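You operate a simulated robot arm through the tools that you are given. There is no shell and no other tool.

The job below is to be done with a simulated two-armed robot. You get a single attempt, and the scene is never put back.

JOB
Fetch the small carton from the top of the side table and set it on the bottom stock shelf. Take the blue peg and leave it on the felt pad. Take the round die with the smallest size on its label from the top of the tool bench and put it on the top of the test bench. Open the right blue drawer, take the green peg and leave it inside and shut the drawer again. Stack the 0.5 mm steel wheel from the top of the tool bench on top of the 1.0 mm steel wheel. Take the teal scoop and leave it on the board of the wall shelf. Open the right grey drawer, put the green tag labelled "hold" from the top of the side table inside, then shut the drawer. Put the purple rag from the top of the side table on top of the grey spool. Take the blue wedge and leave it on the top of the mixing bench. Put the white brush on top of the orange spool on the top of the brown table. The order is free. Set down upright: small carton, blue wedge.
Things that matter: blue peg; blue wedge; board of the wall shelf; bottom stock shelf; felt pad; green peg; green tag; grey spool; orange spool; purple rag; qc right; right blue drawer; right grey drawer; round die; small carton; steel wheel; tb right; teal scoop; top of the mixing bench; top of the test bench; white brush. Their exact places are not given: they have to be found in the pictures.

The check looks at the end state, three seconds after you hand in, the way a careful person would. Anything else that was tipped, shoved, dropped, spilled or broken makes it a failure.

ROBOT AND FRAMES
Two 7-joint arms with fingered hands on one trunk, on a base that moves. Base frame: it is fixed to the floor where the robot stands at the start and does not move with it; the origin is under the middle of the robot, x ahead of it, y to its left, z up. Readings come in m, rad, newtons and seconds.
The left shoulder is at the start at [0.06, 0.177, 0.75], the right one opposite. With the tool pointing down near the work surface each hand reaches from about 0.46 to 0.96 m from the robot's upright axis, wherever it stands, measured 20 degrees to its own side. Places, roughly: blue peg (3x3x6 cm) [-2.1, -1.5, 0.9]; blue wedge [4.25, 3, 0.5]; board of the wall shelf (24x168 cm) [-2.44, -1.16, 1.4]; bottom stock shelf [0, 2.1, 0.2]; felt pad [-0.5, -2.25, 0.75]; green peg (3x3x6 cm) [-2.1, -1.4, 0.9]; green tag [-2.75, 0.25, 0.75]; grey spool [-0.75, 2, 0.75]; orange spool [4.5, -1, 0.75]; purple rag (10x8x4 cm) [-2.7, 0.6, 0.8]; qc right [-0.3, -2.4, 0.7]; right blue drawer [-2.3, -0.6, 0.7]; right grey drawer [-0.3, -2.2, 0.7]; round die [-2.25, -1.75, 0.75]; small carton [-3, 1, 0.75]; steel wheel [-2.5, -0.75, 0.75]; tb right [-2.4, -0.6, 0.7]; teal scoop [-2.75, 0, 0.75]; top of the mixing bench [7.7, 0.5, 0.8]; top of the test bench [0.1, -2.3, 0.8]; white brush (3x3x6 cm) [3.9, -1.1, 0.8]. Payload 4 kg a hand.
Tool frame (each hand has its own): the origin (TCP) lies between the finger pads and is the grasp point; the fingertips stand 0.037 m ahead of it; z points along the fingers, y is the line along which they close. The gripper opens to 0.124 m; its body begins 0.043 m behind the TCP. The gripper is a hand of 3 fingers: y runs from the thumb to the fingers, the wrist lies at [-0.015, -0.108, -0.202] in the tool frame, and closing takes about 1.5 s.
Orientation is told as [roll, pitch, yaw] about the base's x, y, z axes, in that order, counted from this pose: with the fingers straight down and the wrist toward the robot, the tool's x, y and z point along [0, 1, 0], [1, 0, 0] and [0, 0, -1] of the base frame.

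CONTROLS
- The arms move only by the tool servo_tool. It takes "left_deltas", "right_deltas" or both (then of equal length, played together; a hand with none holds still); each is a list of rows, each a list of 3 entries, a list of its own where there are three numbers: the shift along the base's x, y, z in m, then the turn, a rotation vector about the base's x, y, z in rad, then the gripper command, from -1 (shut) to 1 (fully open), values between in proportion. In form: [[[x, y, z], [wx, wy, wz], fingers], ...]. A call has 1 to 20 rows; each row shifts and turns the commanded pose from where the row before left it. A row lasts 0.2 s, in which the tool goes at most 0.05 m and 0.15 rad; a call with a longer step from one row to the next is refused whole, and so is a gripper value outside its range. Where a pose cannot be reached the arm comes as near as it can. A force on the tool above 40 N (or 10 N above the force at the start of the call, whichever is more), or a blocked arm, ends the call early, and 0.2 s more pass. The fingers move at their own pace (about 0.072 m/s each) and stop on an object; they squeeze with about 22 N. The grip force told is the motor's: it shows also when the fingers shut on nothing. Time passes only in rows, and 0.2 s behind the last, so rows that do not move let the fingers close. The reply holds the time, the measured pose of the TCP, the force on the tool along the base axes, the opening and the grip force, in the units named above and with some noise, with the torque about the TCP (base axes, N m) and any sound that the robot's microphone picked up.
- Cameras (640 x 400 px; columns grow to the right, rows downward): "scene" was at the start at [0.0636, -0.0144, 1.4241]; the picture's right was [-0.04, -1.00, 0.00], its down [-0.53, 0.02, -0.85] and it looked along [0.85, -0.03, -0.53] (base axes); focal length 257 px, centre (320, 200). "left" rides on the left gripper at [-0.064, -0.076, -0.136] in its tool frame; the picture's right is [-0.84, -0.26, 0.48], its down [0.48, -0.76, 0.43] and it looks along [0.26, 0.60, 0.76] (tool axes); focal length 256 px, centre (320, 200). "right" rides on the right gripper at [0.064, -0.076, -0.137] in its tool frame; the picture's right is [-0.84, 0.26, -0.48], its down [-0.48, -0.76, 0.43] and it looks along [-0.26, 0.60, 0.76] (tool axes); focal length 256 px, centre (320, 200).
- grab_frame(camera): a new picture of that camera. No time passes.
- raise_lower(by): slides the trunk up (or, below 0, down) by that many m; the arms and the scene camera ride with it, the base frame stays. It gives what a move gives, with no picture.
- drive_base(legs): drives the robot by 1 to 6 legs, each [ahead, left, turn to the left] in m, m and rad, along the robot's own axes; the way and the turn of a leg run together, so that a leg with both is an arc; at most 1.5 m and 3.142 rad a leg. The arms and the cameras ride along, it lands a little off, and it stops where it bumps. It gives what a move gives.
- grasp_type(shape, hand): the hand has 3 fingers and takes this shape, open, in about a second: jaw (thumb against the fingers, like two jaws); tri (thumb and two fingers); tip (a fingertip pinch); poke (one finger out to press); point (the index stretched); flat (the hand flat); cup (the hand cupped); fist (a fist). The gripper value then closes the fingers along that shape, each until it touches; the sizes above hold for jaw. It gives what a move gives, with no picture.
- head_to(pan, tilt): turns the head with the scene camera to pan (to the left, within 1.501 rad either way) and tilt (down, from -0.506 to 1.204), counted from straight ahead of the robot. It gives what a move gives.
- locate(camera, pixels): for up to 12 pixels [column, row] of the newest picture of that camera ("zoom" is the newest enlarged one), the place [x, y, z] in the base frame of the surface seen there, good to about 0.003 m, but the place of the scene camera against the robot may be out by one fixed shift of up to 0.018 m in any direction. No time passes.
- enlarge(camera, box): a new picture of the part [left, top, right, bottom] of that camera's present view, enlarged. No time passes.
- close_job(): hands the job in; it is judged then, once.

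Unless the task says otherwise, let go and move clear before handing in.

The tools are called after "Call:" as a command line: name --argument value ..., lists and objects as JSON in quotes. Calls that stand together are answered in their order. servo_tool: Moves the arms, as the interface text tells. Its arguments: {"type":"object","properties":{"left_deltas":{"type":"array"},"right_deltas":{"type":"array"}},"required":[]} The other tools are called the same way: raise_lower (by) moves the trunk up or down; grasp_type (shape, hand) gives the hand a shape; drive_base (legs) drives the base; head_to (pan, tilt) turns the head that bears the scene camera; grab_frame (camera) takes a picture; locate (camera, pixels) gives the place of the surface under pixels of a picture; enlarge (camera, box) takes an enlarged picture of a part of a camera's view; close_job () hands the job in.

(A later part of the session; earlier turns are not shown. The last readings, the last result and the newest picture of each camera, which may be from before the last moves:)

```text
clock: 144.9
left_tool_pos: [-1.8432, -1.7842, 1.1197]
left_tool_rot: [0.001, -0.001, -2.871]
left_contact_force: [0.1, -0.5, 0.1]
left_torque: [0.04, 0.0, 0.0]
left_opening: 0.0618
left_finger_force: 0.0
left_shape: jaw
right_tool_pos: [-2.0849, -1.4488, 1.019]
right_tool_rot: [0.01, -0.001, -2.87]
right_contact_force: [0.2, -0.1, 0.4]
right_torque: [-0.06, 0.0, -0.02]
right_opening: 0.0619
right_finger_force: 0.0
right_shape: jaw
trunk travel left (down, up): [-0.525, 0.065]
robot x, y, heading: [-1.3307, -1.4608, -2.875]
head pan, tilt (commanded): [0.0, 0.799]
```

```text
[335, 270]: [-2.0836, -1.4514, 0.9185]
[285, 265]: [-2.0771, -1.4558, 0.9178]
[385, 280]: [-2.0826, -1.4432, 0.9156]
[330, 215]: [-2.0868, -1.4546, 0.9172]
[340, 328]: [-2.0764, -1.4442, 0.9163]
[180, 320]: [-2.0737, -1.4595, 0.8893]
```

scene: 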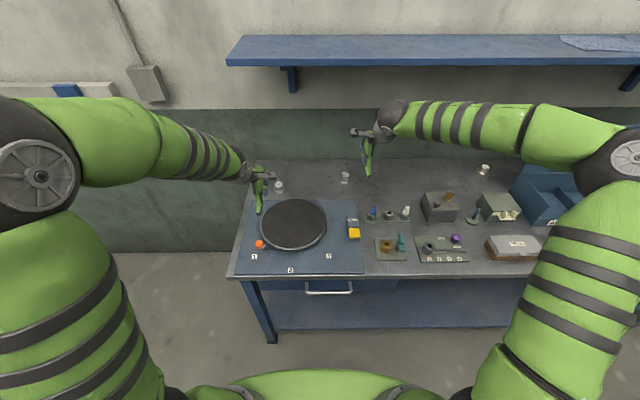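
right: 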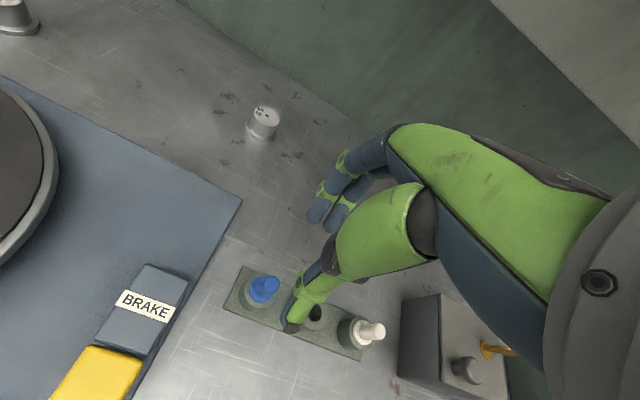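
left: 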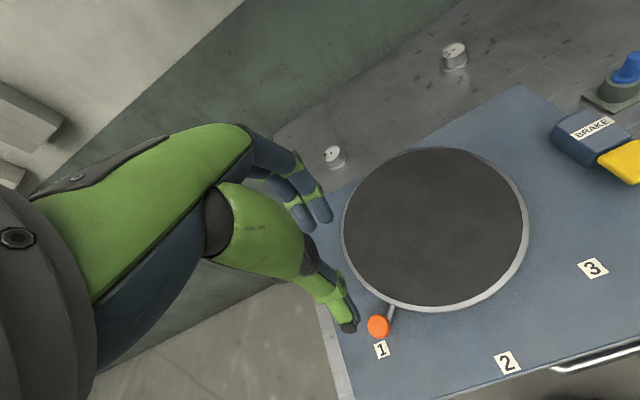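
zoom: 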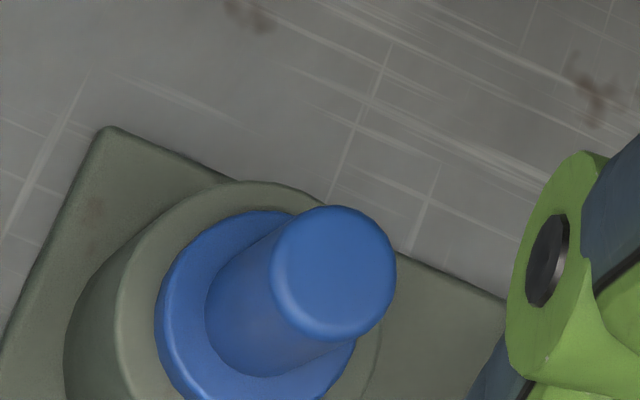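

The blue shaft's top centre is about (-2.082, -1.450, 0.918). I'll descend and close.

Call:
servo_tool --right_deltas '[[[0.003, -0.001, -0.044], [0, 0, 0], 0.0], [[0, 0, -0.043], [0, 0, 0], 0.0], [[0, 0, 0], [0, 0, 0], -0.5], [[0, 0, 0], [0, 0, 0], -1], [[0, 0, 0], [0, 0, 0], -1], [[0, 0, 0], [0, 0, 0], -1], [[0, 0, 0], [0, 0, 0], -1]]'

Call:
grab_frame --camera "right"

```text
clock: 146.5
left_tool_pos: [-1.8419, -1.7841, 1.1201]
left_tool_rot: [0.001, 0.001, -2.871]
left_contact_force: [-0.6, -0.5, -0.4]
left_torque: [-0.02, 0.02, 0.0]
left_opening: 0.0616
left_finger_force: 0.1
left_shape: jaw
right_tool_pos: [-2.0807, -1.4508, 0.9332]
right_tool_rot: [0.011, 0.0, -2.871]
right_contact_force: [5.3, -1.2, -0.1]
right_torque: [-0.08, 0.22, -0.02]
right_opening: 0.0135
right_finger_force: 21.4
right_shape: jaw
trunk travel left (down, up): [-0.525, 0.065]
robot x, y, heading: [-1.3288, -1.4591, -2.875]
head pan, tilt (commanded): [0.0, 0.799]
```

```text
taken
```

right: 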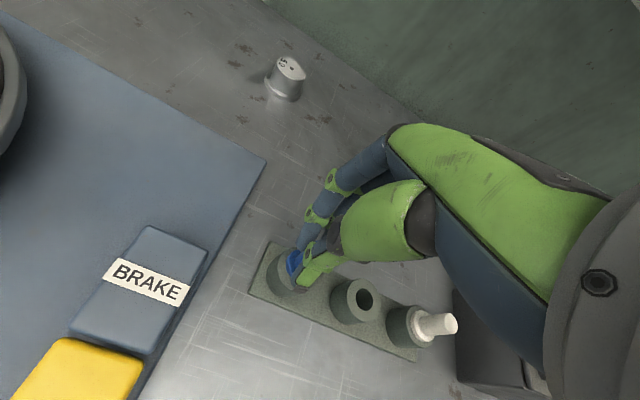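

The blue shaft is gripped (opening 0.0135). I'll pull it straight up.

Call:
servo_tool --right_deltas '[[[0.0005, 0, 0.01], [0, 0, 0], -1], [[0.0005, 0, 0.015], [0, 0, 0], -1], [[0, 0, 0.03], [0, 0, 0], -1], [[0, 0, 0.04], [0, 0, 0], -1], [[0, 0, 0.045], [0, 0, 0], -1], [[0, 0, 0.045], [0, 0, 0], -1]]'

Call:
grab_frame --camera "right"

Call:
grab_frame --camera "scene"

```text
clock: 147.9
left_tool_pos: [-1.8422, -1.7842, 1.1195]
left_tool_rot: [0.002, 0.0, -2.873]
left_contact_force: [0.3, 0.3, 0.0]
left_torque: [0.01, 0.02, -0.02]
left_opening: 0.0619
left_finger_force: 0.1
left_shape: jaw
right_tool_pos: [-2.0802, -1.4503, 1.1189]
right_tool_rot: [0.01, 0.0, -2.869]
right_contact_force: [0.5, 0.1, 0.0]
right_torque: [-0.01, 0.02, 0.0]
right_opening: 0.0103
right_finger_force: 22.5
right_shape: jaw
trunk travel left (down, up): [-0.525, 0.065]
robot x, y, heading: [-1.327, -1.4595, -2.871]
head pan, tilt (commanded): [0.0, 0.799]
```

```text
taken
```

right: 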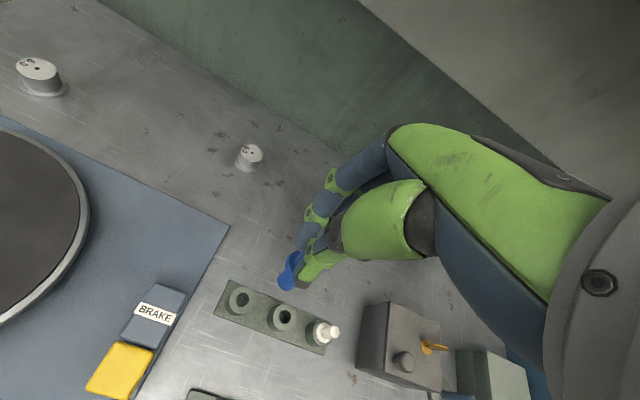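

```text
taken
```

scene: 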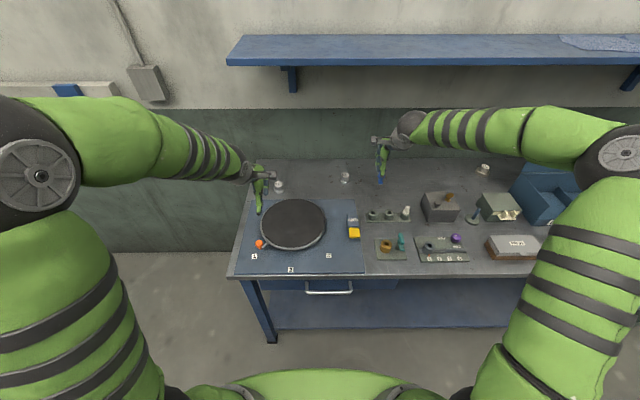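

The blue peg is free and held in the right hand. I'll shift right so the left hand can reach the 5.0 die at (344,178) in the scene picture.

Call:
servo_tool --right_deltas '[[[0.04, 0.0115, 0.01], [0, 0, 0], -1], [[0.04, 0.0115, 0.01], [0, 0, 0], -1], [[0.03, 0.0085, 0], [0, 0, 0], -1]]'

Call:
drive_base --legs '[[0, -0.32, 0], [0.06, 0, 0.008]]'

Call:
grab_frame --camera "left"

```text
clock: 148.7
left_tool_pos: [-1.8436, -1.7838, 1.1188]
left_tool_rot: [0.001, 0.0, -2.873]
left_contact_force: [0.8, 0.7, 0.2]
left_torque: [0.02, 0.0, 0.02]
left_opening: 0.0617
left_finger_force: 0.1
left_shape: jaw
right_tool_pos: [-1.9693, -1.4183, 1.1393]
right_tool_rot: [0.01, -0.002, -2.869]
right_contact_force: [0.3, -0.5, -0.7]
right_torque: [0.01, 0.02, 0.01]
right_opening: 0.0103
right_finger_force: 21.6
right_shape: jaw
trunk travel left (down, up): [-0.525, 0.065]
robot x, y, heading: [-1.3305, -1.4601, -2.873]
head pan, tilt (commanded): [0.0, 0.799]
```

```text
clock: 151.4
left_tool_pos: [-1.9861, -1.4912, 1.1184]
left_tool_rot: [0.001, 0.001, -2.867]
left_contact_force: [0.4, 0.2, -0.2]
left_torque: [-0.03, -0.02, -0.04]
left_opening: 0.0617
left_finger_force: 0.0
left_shape: jaw
right_tool_pos: [-2.1146, -1.1246, 1.1375]
right_tool_rot: [0.012, 0.002, -2.865]
right_contact_force: [-1.4, -0.4, -0.5]
right_torque: [0.02, -0.01, 0.03]
right_opening: 0.0104
right_finger_force: 22.0
right_shape: jaw
trunk travel left (down, up): [-0.525, 0.065]
robot x, y, heading: [-1.476, -1.1683, -2.865]
head pan, tilt (commanded): [0.0, 0.799]
```

```text
taken
```

left: 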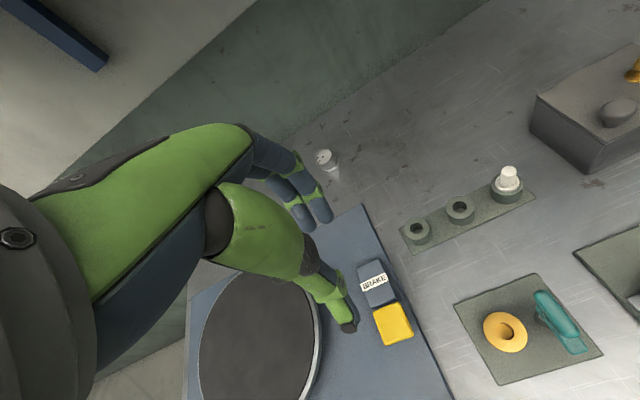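

The 5.0 die shows at left-camera (325,158). I'll enlarge it and measure.

Call:
enlarge --camera "left" --box '[300, 140, 364, 180]'

Call:
locate --camera "zoom" --pixels '[[230, 190], [160, 190], [300, 170], [240, 120], [240, 225], [320, 300], [390, 260], [420, 350], [160, 330], [275, 240]]'

```text
10.00 times, centred on (332, 160) of left
```

zoom: 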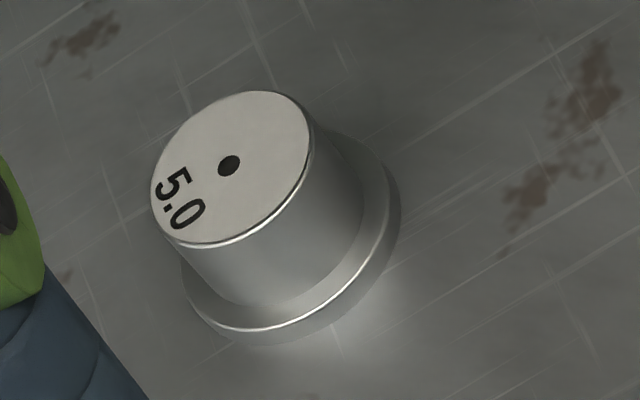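

```text
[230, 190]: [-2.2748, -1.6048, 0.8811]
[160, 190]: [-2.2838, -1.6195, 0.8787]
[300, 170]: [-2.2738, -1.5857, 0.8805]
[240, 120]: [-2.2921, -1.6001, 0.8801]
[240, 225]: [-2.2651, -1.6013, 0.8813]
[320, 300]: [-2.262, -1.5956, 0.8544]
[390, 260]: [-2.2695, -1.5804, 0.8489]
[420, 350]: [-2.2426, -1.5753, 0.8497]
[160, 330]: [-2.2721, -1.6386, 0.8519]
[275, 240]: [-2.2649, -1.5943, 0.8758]
```

The die's top centre is (-2.279, -1.602, 0.880), body about 0.036 m wide, bench at 0.850. I'll move the left hand above it.

Call:
servo_tool --left_deltas '[[[-0.0419, -0.0158, -0.012], [0, 0, 0], 0.15], [[-0.0419, -0.0158, -0.012], [0, 0, 0], 0.15], [[-0.0419, -0.0158, -0.012], [0, 0, 0], 0.15], [[-0.0419, -0.0158, -0.012], [0, 0, 0], 0.15], [[-0.0419, -0.0158, -0.012], [0, 0, 0], 0.15], [[-0.0419, -0.0158, -0.02], [0, 0, 0], 0.15], [[-0.0415, -0.0158, -0.02], [0, 0, 0], 0.15], [[0, 0, 0], [0, 0, 0], 0.15]]'

Call:
grab_frame --camera "left"

Call:
enlarge --camera "left" --box '[320, 250, 400, 300]'

```text
clock: 153.2
left_tool_pos: [-2.2768, -1.6021, 1.0191]
left_tool_rot: [0.002, 0.0, -2.866]
left_contact_force: [-0.2, 0.7, 0.1]
left_torque: [-0.02, 0.02, 0.0]
left_opening: 0.071
left_finger_force: 0.1
left_shape: jaw
right_tool_pos: [-2.1128, -1.1261, 1.1385]
right_tool_rot: [0.011, -0.001, -2.864]
right_contact_force: [1.7, 0.2, 0.3]
right_torque: [-0.03, -0.01, -0.01]
right_opening: 0.0102
right_finger_force: 21.5
right_shape: jaw
trunk travel left (down, up): [-0.525, 0.065]
robot x, y, heading: [-1.4738, -1.1639, -2.864]
head pan, tilt (commanded): [0.0, 0.799]
```

```text
taken
```

left: 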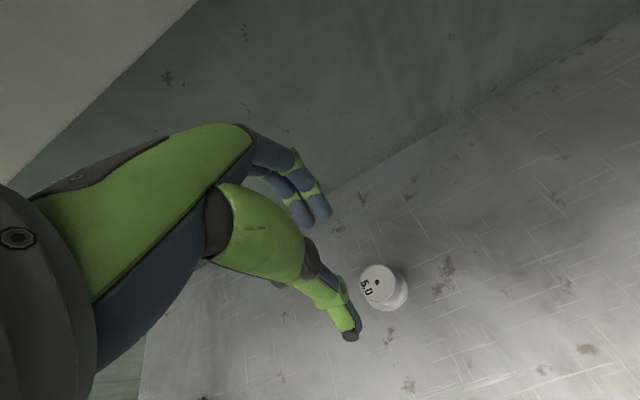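

```text
8.00 times, centred on (360, 275) of left
```

zoom: 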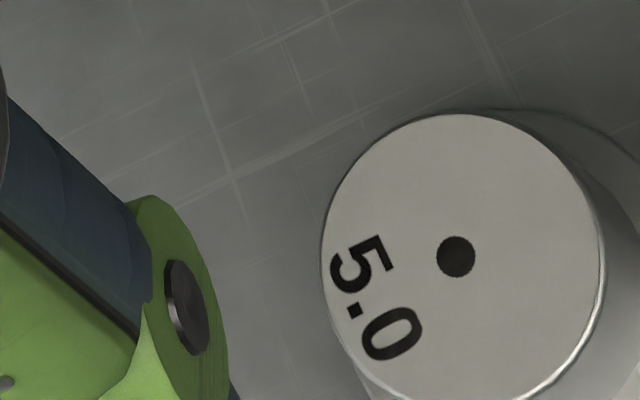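

Call:
locate --camera "zoom" --pixels '[[456, 256], [330, 240], [595, 260], [470, 120], [450, 390]]'

```text
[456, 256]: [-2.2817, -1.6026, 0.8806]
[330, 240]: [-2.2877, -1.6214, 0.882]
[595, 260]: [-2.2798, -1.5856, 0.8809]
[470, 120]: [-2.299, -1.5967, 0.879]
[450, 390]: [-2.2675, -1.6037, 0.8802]
```

The die centre is (-2.283, -1.602). I'll shift 6 mm and descend to z 0.896, then close.

Call:
servo_tool --left_deltas '[[[-0.006, 0, -0.041], [0, 0, 0], 0.15], [[0, 0, -0.041], [0, 0, 0], 0.15], [[0, 0, -0.041], [0, 0, 0], 0.15], [[0, 0, 0], [0, 0, 0], -0.3], [[0, 0, 0], [0, 0, 0], -1], [[0, 0, 0], [0, 0, 0], -1], [[0, 0, 0], [0, 0, 0], -1], [[0, 0, 0], [0, 0, 0], -1]]'

Call:
grab_frame --camera "left"

```text
clock: 155.0
left_tool_pos: [-2.2833, -1.6027, 0.8961]
left_tool_rot: [0.002, 0.0, -2.865]
left_contact_force: [0.2, -0.6, 2.6]
left_torque: [-0.02, 0.12, 0.01]
left_opening: 0.0411
left_finger_force: 21.7
left_shape: jaw
right_tool_pos: [-2.1131, -1.1254, 1.1375]
right_tool_rot: [0.009, 0.001, -2.864]
right_contact_force: [-0.2, -0.7, -0.3]
right_torque: [0.01, -0.01, 0.03]
right_opening: 0.0103
right_finger_force: 21.6
right_shape: jaw
trunk travel left (down, up): [-0.525, 0.065]
robot x, y, heading: [-1.4722, -1.1633, -2.868]
head pan, tilt (commanded): [0.0, 0.799]
```

```text
taken
```

left: 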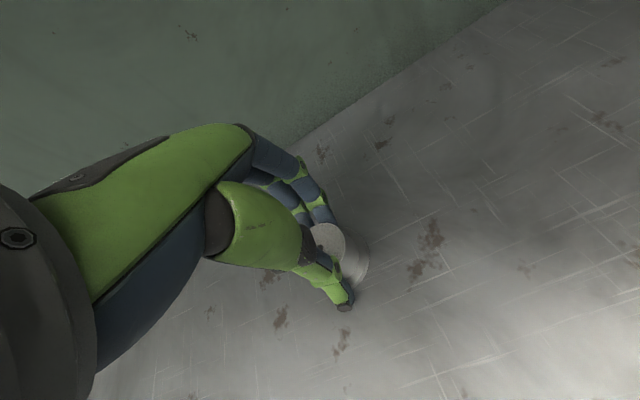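

The die is gripped (opening 0.041, 22 N). I'll lift it and bring both hands back over the front of the bench.

Call:
servo_tool --left_deltas '[[[0, 0, 0.015], [0, 0, 0], -1], [[0, 0, 0.04], [0, 0, 0], -1], [[0, 0, 0.045], [0, 0, 0], -1], [[0.01, 0.003, 0.045], [0, 0, 0], -1], [[0.04, 0.0115, 0.02], [0, 0, 0], -1], [[0.045, 0.0128, 0.01], [0, 0, 0], -1], [[0.045, 0.0128, 0.0], [0, 0, 0], -1], [[0.045, 0.0128, 0.0], [0, 0, 0], -1]]'

Call:
grab_frame --camera "left"

Call:
grab_frame --camera "right"

```text
clock: 156.8
left_tool_pos: [-2.0984, -1.5491, 1.072]
left_tool_rot: [0.004, 0.001, -2.867]
left_contact_force: [0.0, 0.2, -3.3]
left_torque: [0.0, -0.01, 0.02]
left_opening: 0.0398
left_finger_force: 22.1
left_shape: jaw
right_tool_pos: [-2.1121, -1.125, 1.139]
right_tool_rot: [0.012, -0.001, -2.864]
right_contact_force: [0.3, 0.7, 0.4]
right_torque: [0.02, 0.0, -0.01]
right_opening: 0.0104
right_finger_force: 22.2
right_shape: jaw
trunk travel left (down, up): [-0.525, 0.065]
robot x, y, heading: [-1.4701, -1.1655, -2.862]
head pan, tilt (commanded): [0.0, 0.799]
```

```text
taken
```

left: 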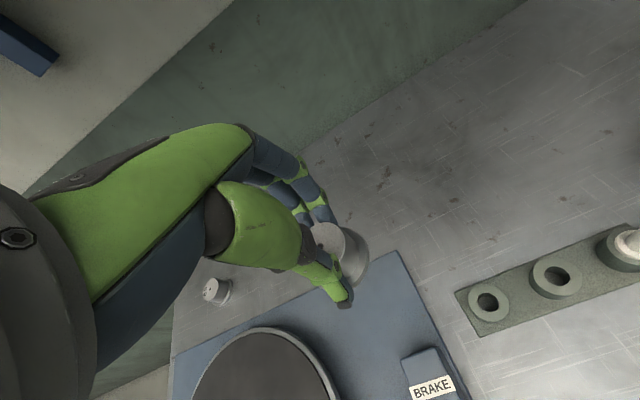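

```text
taken
```

right: 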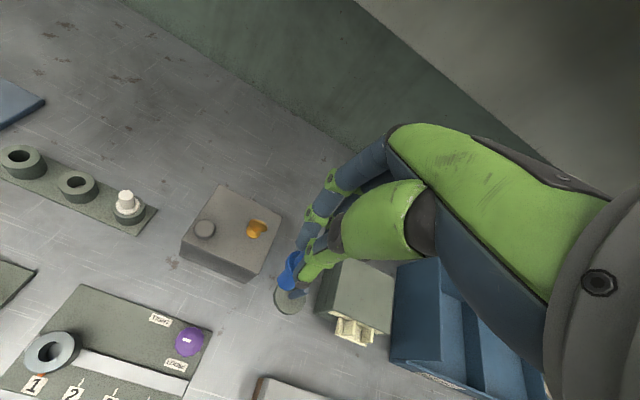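

Both items are held. I'll back off the tool bench, turn left a quarter turn to face the test bench, and come to about 0.8 m before it for a look.

Call:
drive_base --legs '[[-0.4, 0, 0], [0, 0, 1.571], [0.25, 0.35, 0]]'

Call:
head_to --pan 0.0 --tilt 0.6

Call:
grab_frame --camera "scene"

Call:
enlarge --camera "scene" --box '[180, 120, 500, 320]'

```text
clock: 165.4
left_tool_pos: [-0.2886, -1.8168, 1.0704]
left_tool_rot: [0.001, 0.0, -1.284]
left_contact_force: [-0.1, -0.5, -2.1]
left_torque: [0.03, 0.02, 0.01]
left_opening: 0.0397
left_finger_force: 21.6
left_shape: jaw
right_tool_pos: [-0.7111, -1.8347, 1.1375]
right_tool_rot: [0.01, 0.001, -1.281]
right_contact_force: [0.8, -0.4, 0.0]
right_torque: [0.03, 0.01, -0.02]
right_opening: 0.0099
right_finger_force: 21.9
right_shape: jaw
trunk travel left (down, up): [-0.525, 0.065]
robot x, y, heading: [-0.6795, -1.1998, -1.283]
head pan, tilt (commanded): [0.0, 0.799]
```

```text
clock: 166.1
left_tool_pos: [-0.2891, -1.8168, 1.0698]
left_tool_rot: [0.003, 0.001, -1.282]
left_contact_force: [-1.2, -0.4, -2.5]
left_torque: [0.03, 0.0, -0.01]
left_opening: 0.0397
left_finger_force: 22.3
left_shape: jaw
right_tool_pos: [-0.7125, -1.8358, 1.1374]
right_tool_rot: [0.01, -0.001, -1.28]
right_contact_force: [-0.2, 0.4, -0.2]
right_torque: [0.07, 0.01, -0.02]
right_opening: 0.0099
right_finger_force: 21.3
right_shape: jaw
trunk travel left (down, up): [-0.525, 0.065]
robot x, y, heading: [-0.6845, -1.1963, -1.286]
head pan, tilt (commanded): [0.0, 0.6]
```

```text
taken
```

scene: 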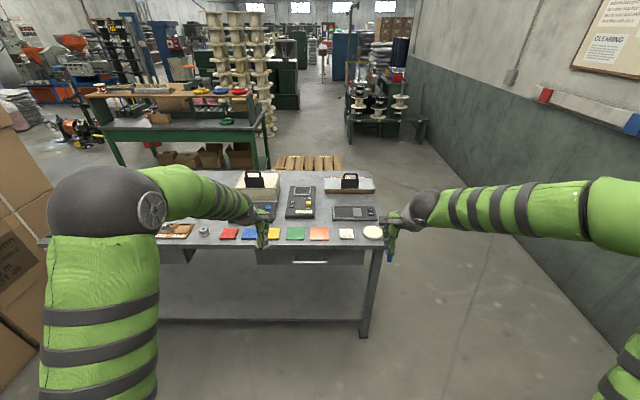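

```text
2.00 times, centred on (340, 220) of scene
```

zoom: 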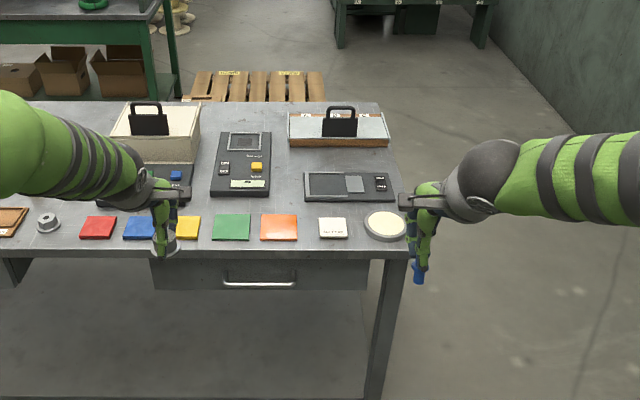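

The test bench has a row of coloured squares (zoom 80-350, 215-240), a round cream pad (385,225) and a silver piece (48,222). I'll locate them and zoom to find the felt pad.

Call:
locate --camera "zoom" --pixels '[[385, 225], [333, 227], [280, 228], [232, 227], [188, 227], [138, 228], [98, 228], [48, 222], [260, 285], [405, 250], [150, 255], [350, 187]]'

Call:
enlarge --camera "scene" --box '[300, 195, 396, 255]'

Call:
enlarge --camera "scene" --box '[170, 195, 266, 255]'

```text
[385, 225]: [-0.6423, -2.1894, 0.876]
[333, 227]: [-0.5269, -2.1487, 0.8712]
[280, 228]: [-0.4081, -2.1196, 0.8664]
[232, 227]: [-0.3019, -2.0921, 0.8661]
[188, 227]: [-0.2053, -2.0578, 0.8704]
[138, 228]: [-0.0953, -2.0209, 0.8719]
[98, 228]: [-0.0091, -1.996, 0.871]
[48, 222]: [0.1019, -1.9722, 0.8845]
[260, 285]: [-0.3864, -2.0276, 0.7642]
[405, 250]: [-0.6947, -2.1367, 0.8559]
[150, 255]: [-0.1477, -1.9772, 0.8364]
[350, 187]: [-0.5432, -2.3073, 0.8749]
```

```text
6.67 times, centred on (348, 225) of scene
```

zoom: 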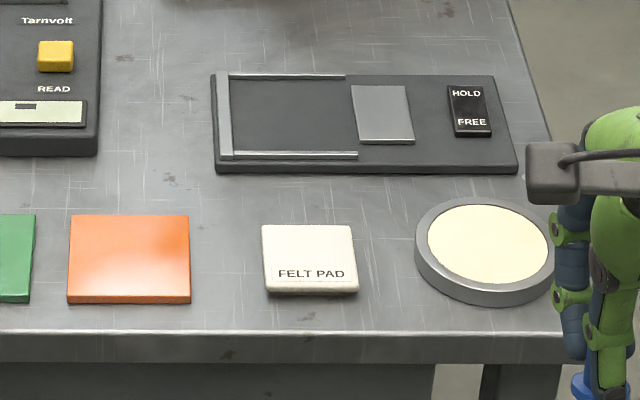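

```text
6.67 times, centred on (218, 225) of scene
```

zoom: 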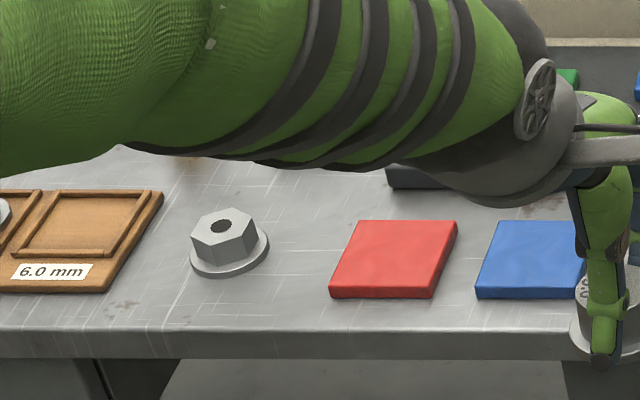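

The felt pad is labelled, at zoom (262-357, 225-293), around (-0.53, -2.15). For the die I need a free spot on the bare bench top; I'll look at the gaps behind the squares.

Call:
locate --camera "scene" --pixels '[[316, 200], [323, 196], [323, 204], [323, 212], [330, 204], [352, 199], [345, 199], [365, 199], [352, 195], [352, 203], [318, 185], [375, 199]]'

Call:
enlarge --camera "scene" --box '[270, 165, 398, 245]'

```text
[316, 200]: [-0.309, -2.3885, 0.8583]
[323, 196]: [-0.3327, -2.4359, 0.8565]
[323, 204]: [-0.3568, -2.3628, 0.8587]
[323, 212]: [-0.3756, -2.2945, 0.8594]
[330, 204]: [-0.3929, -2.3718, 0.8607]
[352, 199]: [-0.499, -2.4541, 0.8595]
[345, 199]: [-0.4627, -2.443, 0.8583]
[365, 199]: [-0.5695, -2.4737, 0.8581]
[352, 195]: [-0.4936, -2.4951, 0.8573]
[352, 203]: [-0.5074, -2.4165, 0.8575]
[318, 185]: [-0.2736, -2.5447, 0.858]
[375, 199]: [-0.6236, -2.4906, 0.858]
```

```text
5.00 times, centred on (334, 205) of scene
```

zoom: 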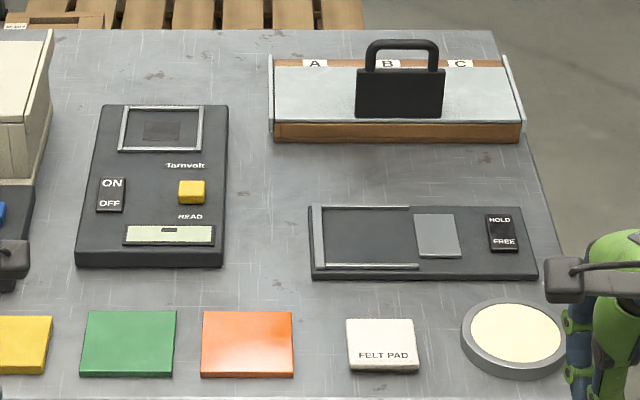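

The bare gap between the Tarnvolt meter and the HOLD/FREE device, around (-0.36, -2.34), will suit the die. I'll check how tall the boxes on the left of the bench are before driving in.

Call:
locate --camera "scene" --pixels '[[254, 173], [255, 185], [262, 180], [350, 175], [349, 185], [230, 180], [240, 195], [270, 208], [303, 190], [268, 200]]'

Call:
enlarge --camera "scene" --box '[130, 155, 290, 255]'

```text
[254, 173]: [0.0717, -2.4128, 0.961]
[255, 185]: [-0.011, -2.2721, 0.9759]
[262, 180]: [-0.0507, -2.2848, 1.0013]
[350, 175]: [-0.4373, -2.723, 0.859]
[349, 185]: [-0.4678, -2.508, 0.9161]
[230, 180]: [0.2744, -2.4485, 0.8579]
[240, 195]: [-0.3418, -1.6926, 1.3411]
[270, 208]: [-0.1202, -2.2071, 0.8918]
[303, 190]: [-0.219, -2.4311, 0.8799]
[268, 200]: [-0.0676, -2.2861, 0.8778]
```

```text
4.00 times, centred on (210, 205) of scene
```

zoom: 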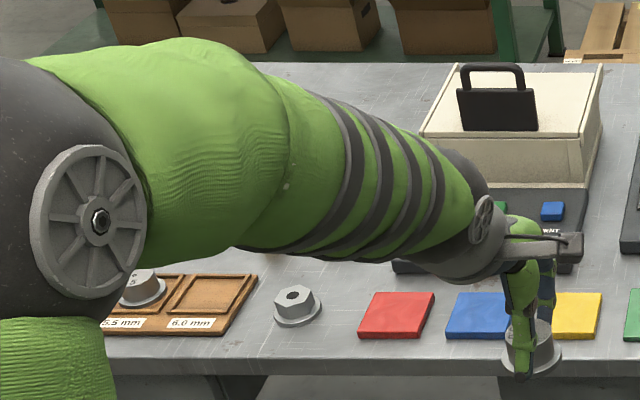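

The white box with its handle tops out near z 1.0. I'll raise and pull the left hand back first, then drive up to the bench.

Call:
servo_tool --left_deltas '[[[-0.0103, 0.036, 0.0175], [0, 0, 0], -1], [[-0.0103, 0.036, 0.0175], [0, 0, 0], -1], [[-0.0103, 0.036, 0.0175], [0, 0, 0], -1], [[-0.0103, 0.036, 0.0175], [0, 0, 0], -1]]'

Call:
drive_base --legs '[[0.38, 0.09, -0.006]]'

Call:
grab_frame --camera "right"

Call:
head_to --pan 0.0 --tilt 0.9

Call:
grab_frame --camera "scene"

```text
clock: 167.1
left_tool_pos: [-0.3305, -1.6705, 1.1401]
left_tool_rot: [0.001, -0.001, -1.283]
left_contact_force: [-0.4, 0.0, -3.1]
left_torque: [0.02, 0.0, -0.03]
left_opening: 0.0393
left_finger_force: 21.7
left_shape: jaw
right_tool_pos: [-0.7115, -1.8347, 1.1374]
right_tool_rot: [0.011, -0.002, -1.281]
right_contact_force: [1.0, -0.3, 0.2]
right_torque: [0.01, 0.0, -0.02]
right_opening: 0.0097
right_finger_force: 22.0
right_shape: jaw
trunk travel left (down, up): [-0.525, 0.065]
robot x, y, heading: [-0.6785, -1.1963, -1.286]
head pan, tilt (commanded): [0.0, 0.6]
```

```text
clock: 169.6
left_tool_pos: [-0.1381, -2.0151, 1.1398]
left_tool_rot: [0.001, 0.001, -1.287]
left_contact_force: [-0.2, -0.4, -2.4]
left_torque: [0.04, 0.01, 0.0]
left_opening: 0.0394
left_finger_force: 22.4
left_shape: jaw
right_tool_pos: [-0.5222, -2.1772, 1.1367]
right_tool_rot: [0.009, 0.002, -1.284]
right_contact_force: [-1.0, -0.4, 0.0]
right_torque: [0.0, 0.0, -0.01]
right_opening: 0.0098
right_finger_force: 21.8
right_shape: jaw
trunk travel left (down, up): [-0.525, 0.065]
robot x, y, heading: [-0.488, -1.5398, -1.288]
head pan, tilt (commanded): [0.0, 0.6]
```

```text
taken
```

right: 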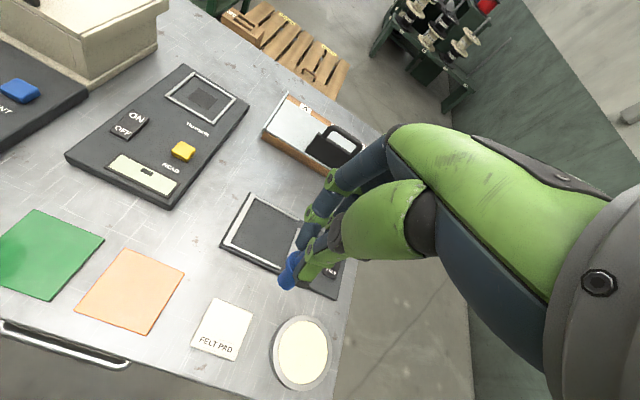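

```text
clock: 170.3
left_tool_pos: [-0.1394, -2.0152, 1.1391]
left_tool_rot: [0.003, 0.001, -1.287]
left_contact_force: [-0.5, 0.0, -3.3]
left_torque: [0.02, 0.0, -0.02]
left_opening: 0.0394
left_finger_force: 21.7
left_shape: jaw
right_tool_pos: [-0.5213, -2.176, 1.1386]
right_tool_rot: [0.009, -0.002, -1.285]
right_contact_force: [-0.5, -1.0, 0.0]
right_torque: [0.04, 0.01, -0.01]
right_opening: 0.0098
right_finger_force: 22.6
right_shape: jaw
trunk travel left (down, up): [-0.525, 0.065]
robot x, y, heading: [-0.4862, -1.5365, -1.292]
head pan, tilt (commanded): [0.0, 0.901]
```

```text
taken
```

scene: 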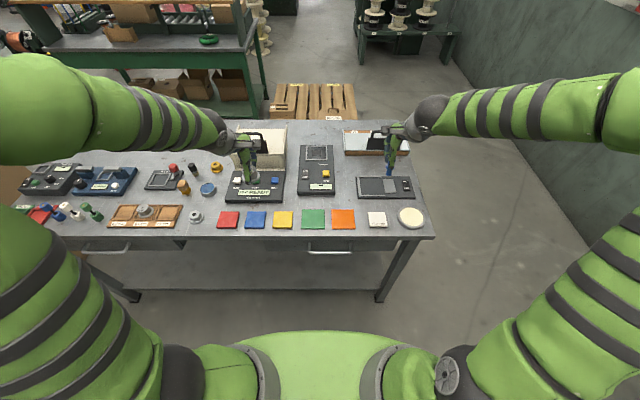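

Right camera sees the felt pad at (192-253, 298-360). I'll locate its corners and centre.

Call:
locate --camera "right" --pixels '[[223, 328], [216, 302], [250, 315], [196, 345], [234, 357], [290, 265], [285, 285], [180, 330], [265, 350]]'

Call:
enlarge --camera "right" --box '[260, 230, 324, 300]'

```text
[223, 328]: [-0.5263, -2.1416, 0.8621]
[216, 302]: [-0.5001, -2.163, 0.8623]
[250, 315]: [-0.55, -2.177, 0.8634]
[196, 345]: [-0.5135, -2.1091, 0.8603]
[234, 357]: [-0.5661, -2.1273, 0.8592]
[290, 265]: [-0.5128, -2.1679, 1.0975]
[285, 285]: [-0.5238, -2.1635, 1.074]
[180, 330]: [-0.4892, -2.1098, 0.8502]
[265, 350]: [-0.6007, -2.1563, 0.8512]
```

```text
5.71 times, centred on (292, 265) of right
```

zoom: 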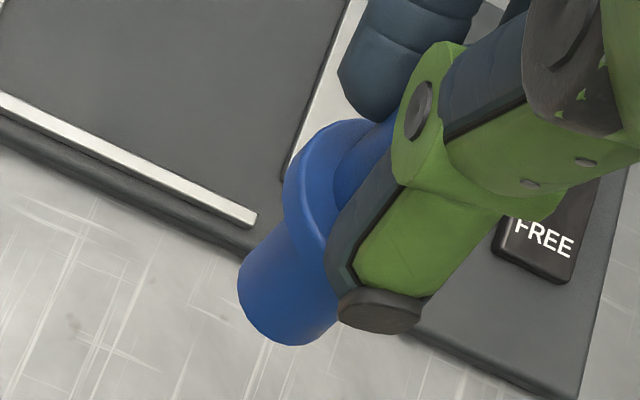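

The pad's centre is about (-0.530, -2.143), top z 0.862. I'll check the peg's lower end in the zoom (240-335, 250-345) against the TCP.

Call:
locate --camera "zoom" --pixels '[[285, 325], [260, 300], [310, 320], [290, 270], [310, 200], [330, 165], [300, 240]]'

```text
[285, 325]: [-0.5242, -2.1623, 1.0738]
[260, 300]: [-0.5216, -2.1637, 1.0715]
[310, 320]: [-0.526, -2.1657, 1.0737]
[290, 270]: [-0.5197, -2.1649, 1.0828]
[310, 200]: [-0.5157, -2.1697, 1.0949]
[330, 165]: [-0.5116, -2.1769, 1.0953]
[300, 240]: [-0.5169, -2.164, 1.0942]
```

The peg's lower end is about 0.070 m below the TCP, offset roughly (-0.007, +0.006). I'll look at its tilt from the scene camera.

Call:
enlarge --camera "scene" --box '[360, 115, 424, 195]'

```text
5.00 times, centred on (392, 155) of scene
```

zoom: 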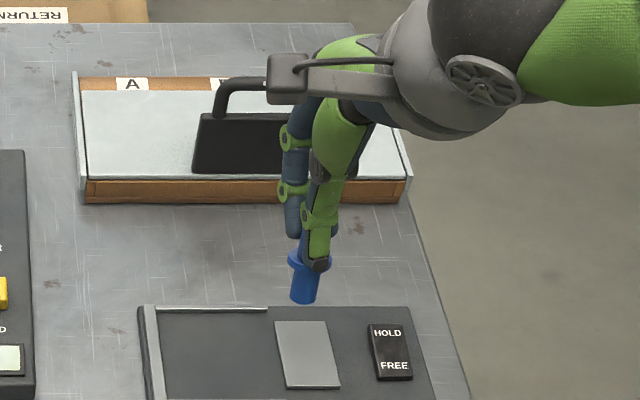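

The peg hangs nearly vertical. I'll move it over the pad's centre and lower to about 1 cm above.

Call:
servo_tool --right_deltas '[[[-0.001, 0.0135, -0.03], [0, 0, 0], -1], [[-0.001, 0.0135, -0.03], [0, 0, 0], -1], [[0, 0, -0.045], [0, 0, 0], -1], [[0, 0, -0.045], [0, 0, 0], -1], [[0, 0, -0.042], [0, 0, 0], -1], [[0, 0, 0], [0, 0, 0], -1]]'

Call:
grab_frame --camera "right"

Call:
enlarge --camera "right" --box '[220, 220, 348, 300]'

Call:
enlarge --camera "scene" --box '[340, 170, 420, 230]'

```text
clock: 171.8
left_tool_pos: [-0.1401, -2.0146, 1.1401]
left_tool_rot: [0.002, 0.003, -1.29]
left_contact_force: [0.5, 0.3, -2.8]
left_torque: [0.0, 0.01, 0.01]
left_opening: 0.0395
left_finger_force: 22.0
left_shape: jaw
right_tool_pos: [-0.5242, -2.1474, 0.9448]
right_tool_rot: [0.009, 0.0, -1.286]
right_contact_force: [0.0, 0.1, 0.0]
right_torque: [0.02, -0.01, -0.01]
right_opening: 0.0094
right_finger_force: 22.1
right_shape: jaw
trunk travel left (down, up): [-0.525, 0.065]
robot x, y, heading: [-0.4864, -1.5339, -1.289]
head pan, tilt (commanded): [0.0, 0.901]
```

```text
taken
```

right: 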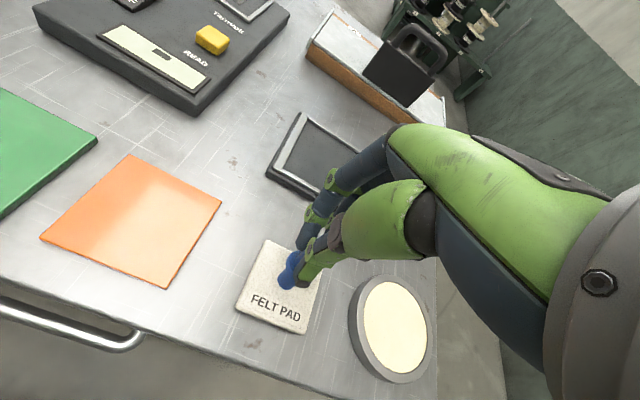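

```text
5.00 times, centred on (284, 260) of right
```

zoom: 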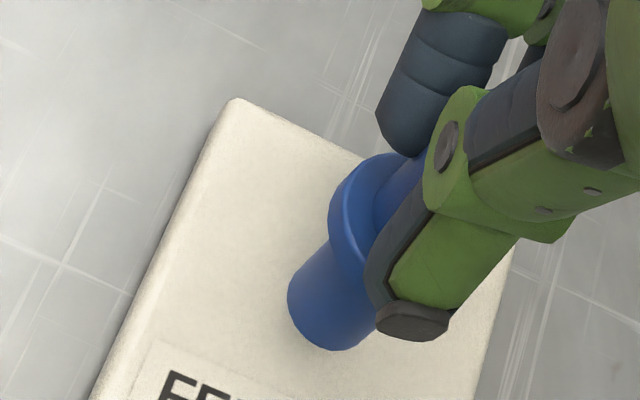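

```text
6.67 times, centred on (380, 200) of scene
```

zoom: 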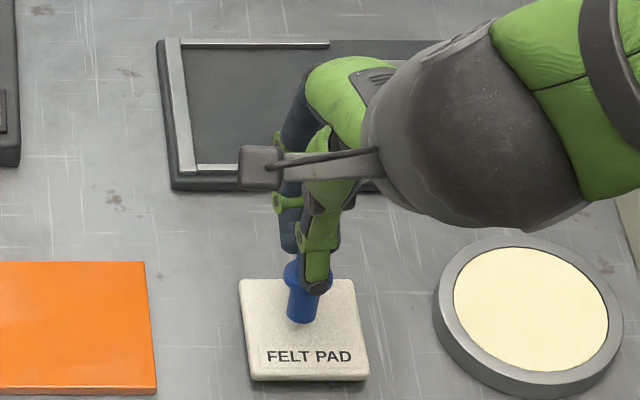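

The peg is centred over the pad. I'll lower gently to contact.

Call:
servo_tool --right_deltas '[[[0, 0, -0.006], [0, 0, 0], -1], [[0, 0, -0.003], [0, 0, 0], -1], [[0, 0, -0.003], [0, 0, 0], -1], [[0, 0, 0], [0, 0, 0], -1]]'

```text
clock: 172.8
left_tool_pos: [-0.1386, -2.0132, 1.1407]
left_tool_rot: [0.001, 0.001, -1.288]
left_contact_force: [-0.3, -0.3, -3.2]
left_torque: [0.06, -0.01, -0.01]
left_opening: 0.0393
left_finger_force: 22.3
left_shape: jaw
right_tool_pos: [-0.5225, -2.1505, 0.9347]
right_tool_rot: [0.011, -0.003, -1.286]
right_contact_force: [0.3, -1.0, 20.9]
right_torque: [-0.05, 0.05, -0.05]
right_opening: 0.0094
right_finger_force: 22.0
right_shape: jaw
trunk travel left (down, up): [-0.525, 0.065]
robot x, y, heading: [-0.4839, -1.5329, -1.284]
head pan, tilt (commanded): [0.0, 0.901]
```

It is on the pad (21 N). I'll ease up, open slowly and lift away.

Call:
servo_tool --right_deltas '[[[0, 0, 0.002], [0, 0, 0], -1], [[0, 0, 0.0005], [0, 0, 0], -0.85], [[0, 0, 0], [0, 0, 0], -0.75], [[0, 0, 0], [0, 0, 0], -0.5], [[0, 0, 0], [0, 0, 0], -0.2], [[0, 0, 0], [0, 0, 0], 0.0], [[0, 0, 0], [0, 0, 0], 0.0]]'

Call:
enlarge --camera "scene" --box '[340, 170, 420, 230]'

```text
clock: 174.3
left_tool_pos: [-0.1394, -2.0144, 1.1413]
left_tool_rot: [0.002, 0.001, -1.287]
left_contact_force: [-1.0, -0.4, -2.4]
left_torque: [0.02, -0.03, -0.05]
left_opening: 0.0392
left_finger_force: 21.8
left_shape: jaw
right_tool_pos: [-0.5226, -2.149, 0.9362]
right_tool_rot: [0.011, -0.001, -1.288]
right_contact_force: [0.4, 0.7, 0.9]
right_torque: [0.01, 0.01, 0.0]
right_opening: 0.0615
right_finger_force: 0.1
right_shape: jaw
trunk travel left (down, up): [-0.525, 0.065]
robot x, y, heading: [-0.4854, -1.5377, -1.291]
head pan, tilt (commanded): [0.0, 0.901]
```

```text
6.67 times, centred on (380, 200) of scene
```

zoom: 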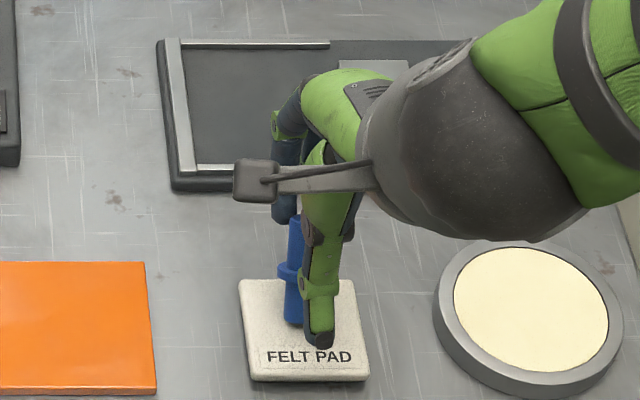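

The blue peg stands on the pad on its own. I'll lift the right hand straight up and check.

Call:
servo_tool --right_deltas '[[[0, 0, 0.03], [0, 0, 0], 0.0], [[0, 0, 0.045], [0, 0, 0], 0.0], [[0, 0, 0.045], [0, 0, 0], 0.0], [[0, 0, 0.045], [0, 0, 0], 0.0], [[0, 0.01, 0.03], [0, 0, 0], 0.0]]'

Call:
grab_frame --camera "right"

Call:
enlarge --camera "scene" --box '[270, 120, 430, 240]'

```text
clock: 175.6
left_tool_pos: [-0.1371, -2.0143, 1.1405]
left_tool_rot: [0.001, -0.002, -1.288]
left_contact_force: [0.3, 0.6, -1.9]
left_torque: [0.02, 0.02, 0.02]
left_opening: 0.0393
left_finger_force: 22.0
left_shape: jaw
right_tool_pos: [-0.5224, -2.1376, 1.1327]
right_tool_rot: [0.009, -0.002, -1.286]
right_contact_force: [0.2, -0.3, 0.1]
right_torque: [-0.02, 0.02, -0.02]
right_opening: 0.062
right_finger_force: 0.0
right_shape: jaw
trunk travel left (down, up): [-0.525, 0.065]
robot x, y, heading: [-0.4864, -1.5384, -1.291]
head pan, tilt (commanded): [0.0, 0.901]
```

```text
taken
```

right: 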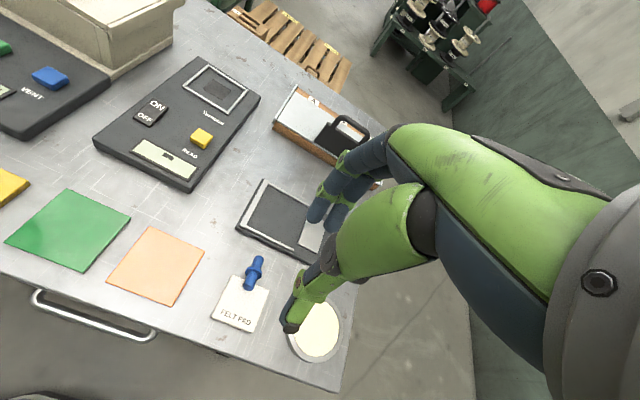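

```text
3.33 times, centred on (350, 180) of scene
```

zoom: 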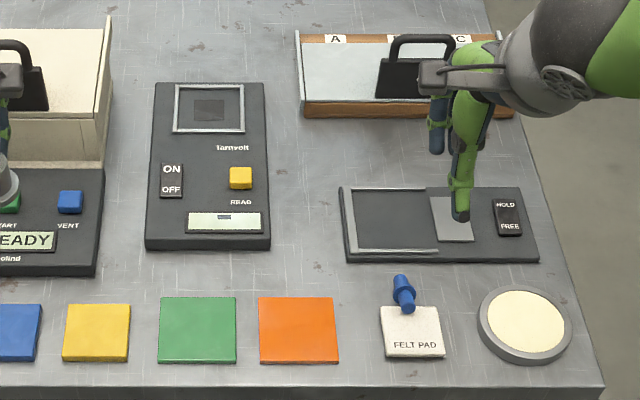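

The peg stands, but seems close to the pad's rear edge. I'll zoom to check that its foot is fully on the pad.

Call:
enlarge --camera "right" --box '[200, 245, 296, 345]'

Call:
enlarge --camera "scene" --box '[376, 195, 408, 235]'

```text
4.00 times, centred on (248, 295) of right
```

zoom: 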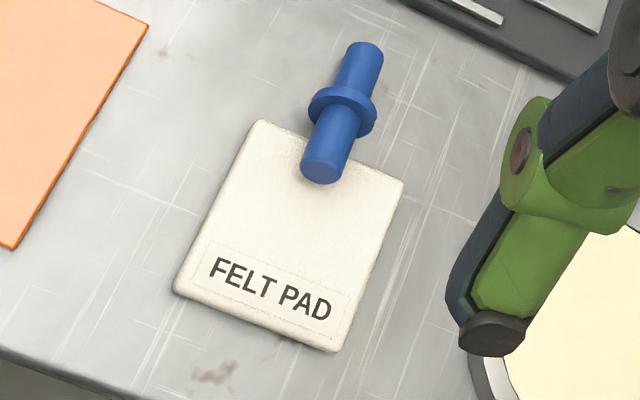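

```text
10.00 times, centred on (392, 215) of scene
```

zoom: 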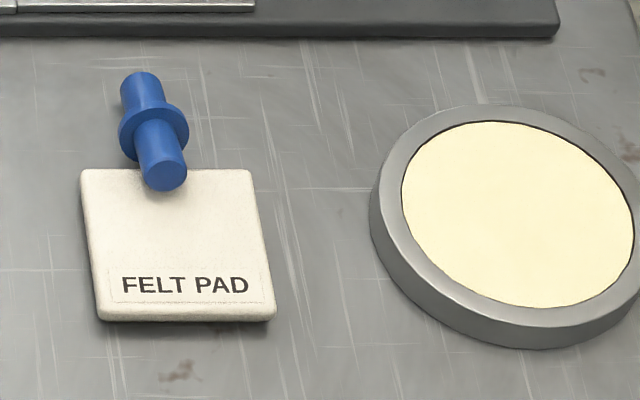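

The peg has toppled: its thick end lies on the pad and the shaft points back past the pad's edge. I'll measure it and pick it up again.

Call:
locate --camera "right" --pixels '[[248, 286], [250, 281], [252, 277], [254, 271], [257, 265], [259, 260], [260, 257], [246, 283], [254, 284]]'

Call:
locate --camera "zoom" --pixels '[[165, 178], [158, 140], [152, 125], [143, 100], [140, 80], [85, 175], [250, 172], [105, 315], [272, 315], [180, 130]]'

```text
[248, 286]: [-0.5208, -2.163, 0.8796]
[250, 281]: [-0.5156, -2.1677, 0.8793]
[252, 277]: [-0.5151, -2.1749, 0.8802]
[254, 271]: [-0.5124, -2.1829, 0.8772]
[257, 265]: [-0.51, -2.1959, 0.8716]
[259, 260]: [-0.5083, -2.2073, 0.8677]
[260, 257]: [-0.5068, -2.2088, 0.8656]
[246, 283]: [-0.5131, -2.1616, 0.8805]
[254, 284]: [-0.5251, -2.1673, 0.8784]
```

```text
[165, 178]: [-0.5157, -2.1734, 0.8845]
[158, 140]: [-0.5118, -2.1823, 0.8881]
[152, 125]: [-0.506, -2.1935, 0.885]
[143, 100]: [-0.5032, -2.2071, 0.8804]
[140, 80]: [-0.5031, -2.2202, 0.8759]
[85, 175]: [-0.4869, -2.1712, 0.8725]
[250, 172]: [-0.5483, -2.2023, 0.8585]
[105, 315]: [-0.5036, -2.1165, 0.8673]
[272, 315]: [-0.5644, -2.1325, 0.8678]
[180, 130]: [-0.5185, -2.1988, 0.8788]
```

The peg lies along the bench depth, from (-0.519,-2.163) to (-0.507,-2.210). I'll turn the right hand a quarter turn so it can close sideways on the peg.

Call:
servo_tool --right_deltas '[[[0, -0.004, 0], [0, 0, 0.143], -0.1], [[0.001, -0.005, 0], [0, 0, 0.143], -0.1], [[0.001, -0.005, 0], [0, 0, 0.143], -0.1], [[0.001, -0.005, 0], [0, 0, 0.143], -0.1], [[0.001, -0.005, -0.01], [0, 0, 0.143], -0.1], [[0.001, -0.005, -0.02], [0, 0, 0.143], -0.1], [[0.001, -0.005, -0.02], [0, 0, 0.143], -0.1], [[0.001, -0.005, -0.02], [0, 0, 0.143], -0.1], [[0.001, -0.005, -0.02], [0, 0, 0.143], -0.1], [[0.001, -0.005, -0.02], [0, 0, 0.143], -0.1], [[0.002, -0.005, -0.02], [0, 0, 0.12], -0.1], [[0, 0, 0], [0, 0, 0], -0.1]]'

Call:
grab_frame --camera "right"

Call:
grab_frame --camera "scene"

```text
clock: 178.2
left_tool_pos: [-0.1396, -2.0137, 1.1402]
left_tool_rot: [0.002, 0.003, -1.289]
left_contact_force: [0.0, -1.4, -2.6]
left_torque: [0.06, 0.01, 0.01]
left_opening: 0.0395
left_finger_force: 22.4
left_shape: jaw
right_tool_pos: [-0.5191, -2.1666, 1.1072]
right_tool_rot: [0.01, 0.001, -0.476]
right_contact_force: [-0.6, 0.3, -0.2]
right_torque: [0.0, -0.01, 0.0]
right_opening: 0.0562
right_finger_force: 0.2
right_shape: jaw
right hand out of reach, approached as far as the arm can: row 6, 7, 8, 9, 10, 11
trunk travel left (down, up): [-0.525, 0.065]
robot x, y, heading: [-0.4865, -1.5354, -1.291]
head pan, tilt (commanded): [0.0, 0.901]
```

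```text
taken
```

right: 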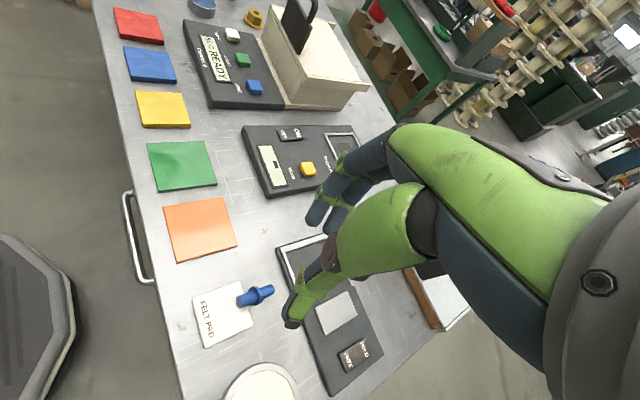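

```text
taken
```

scene: 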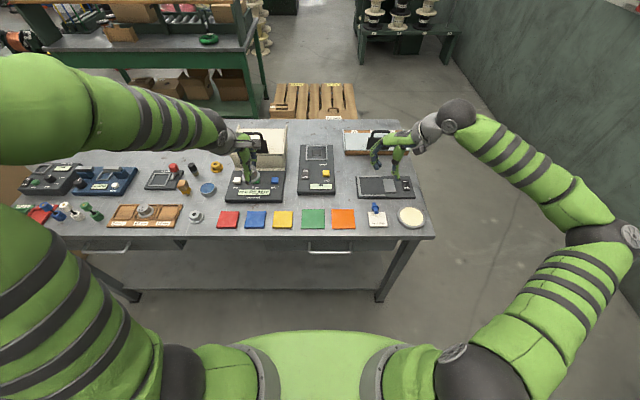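

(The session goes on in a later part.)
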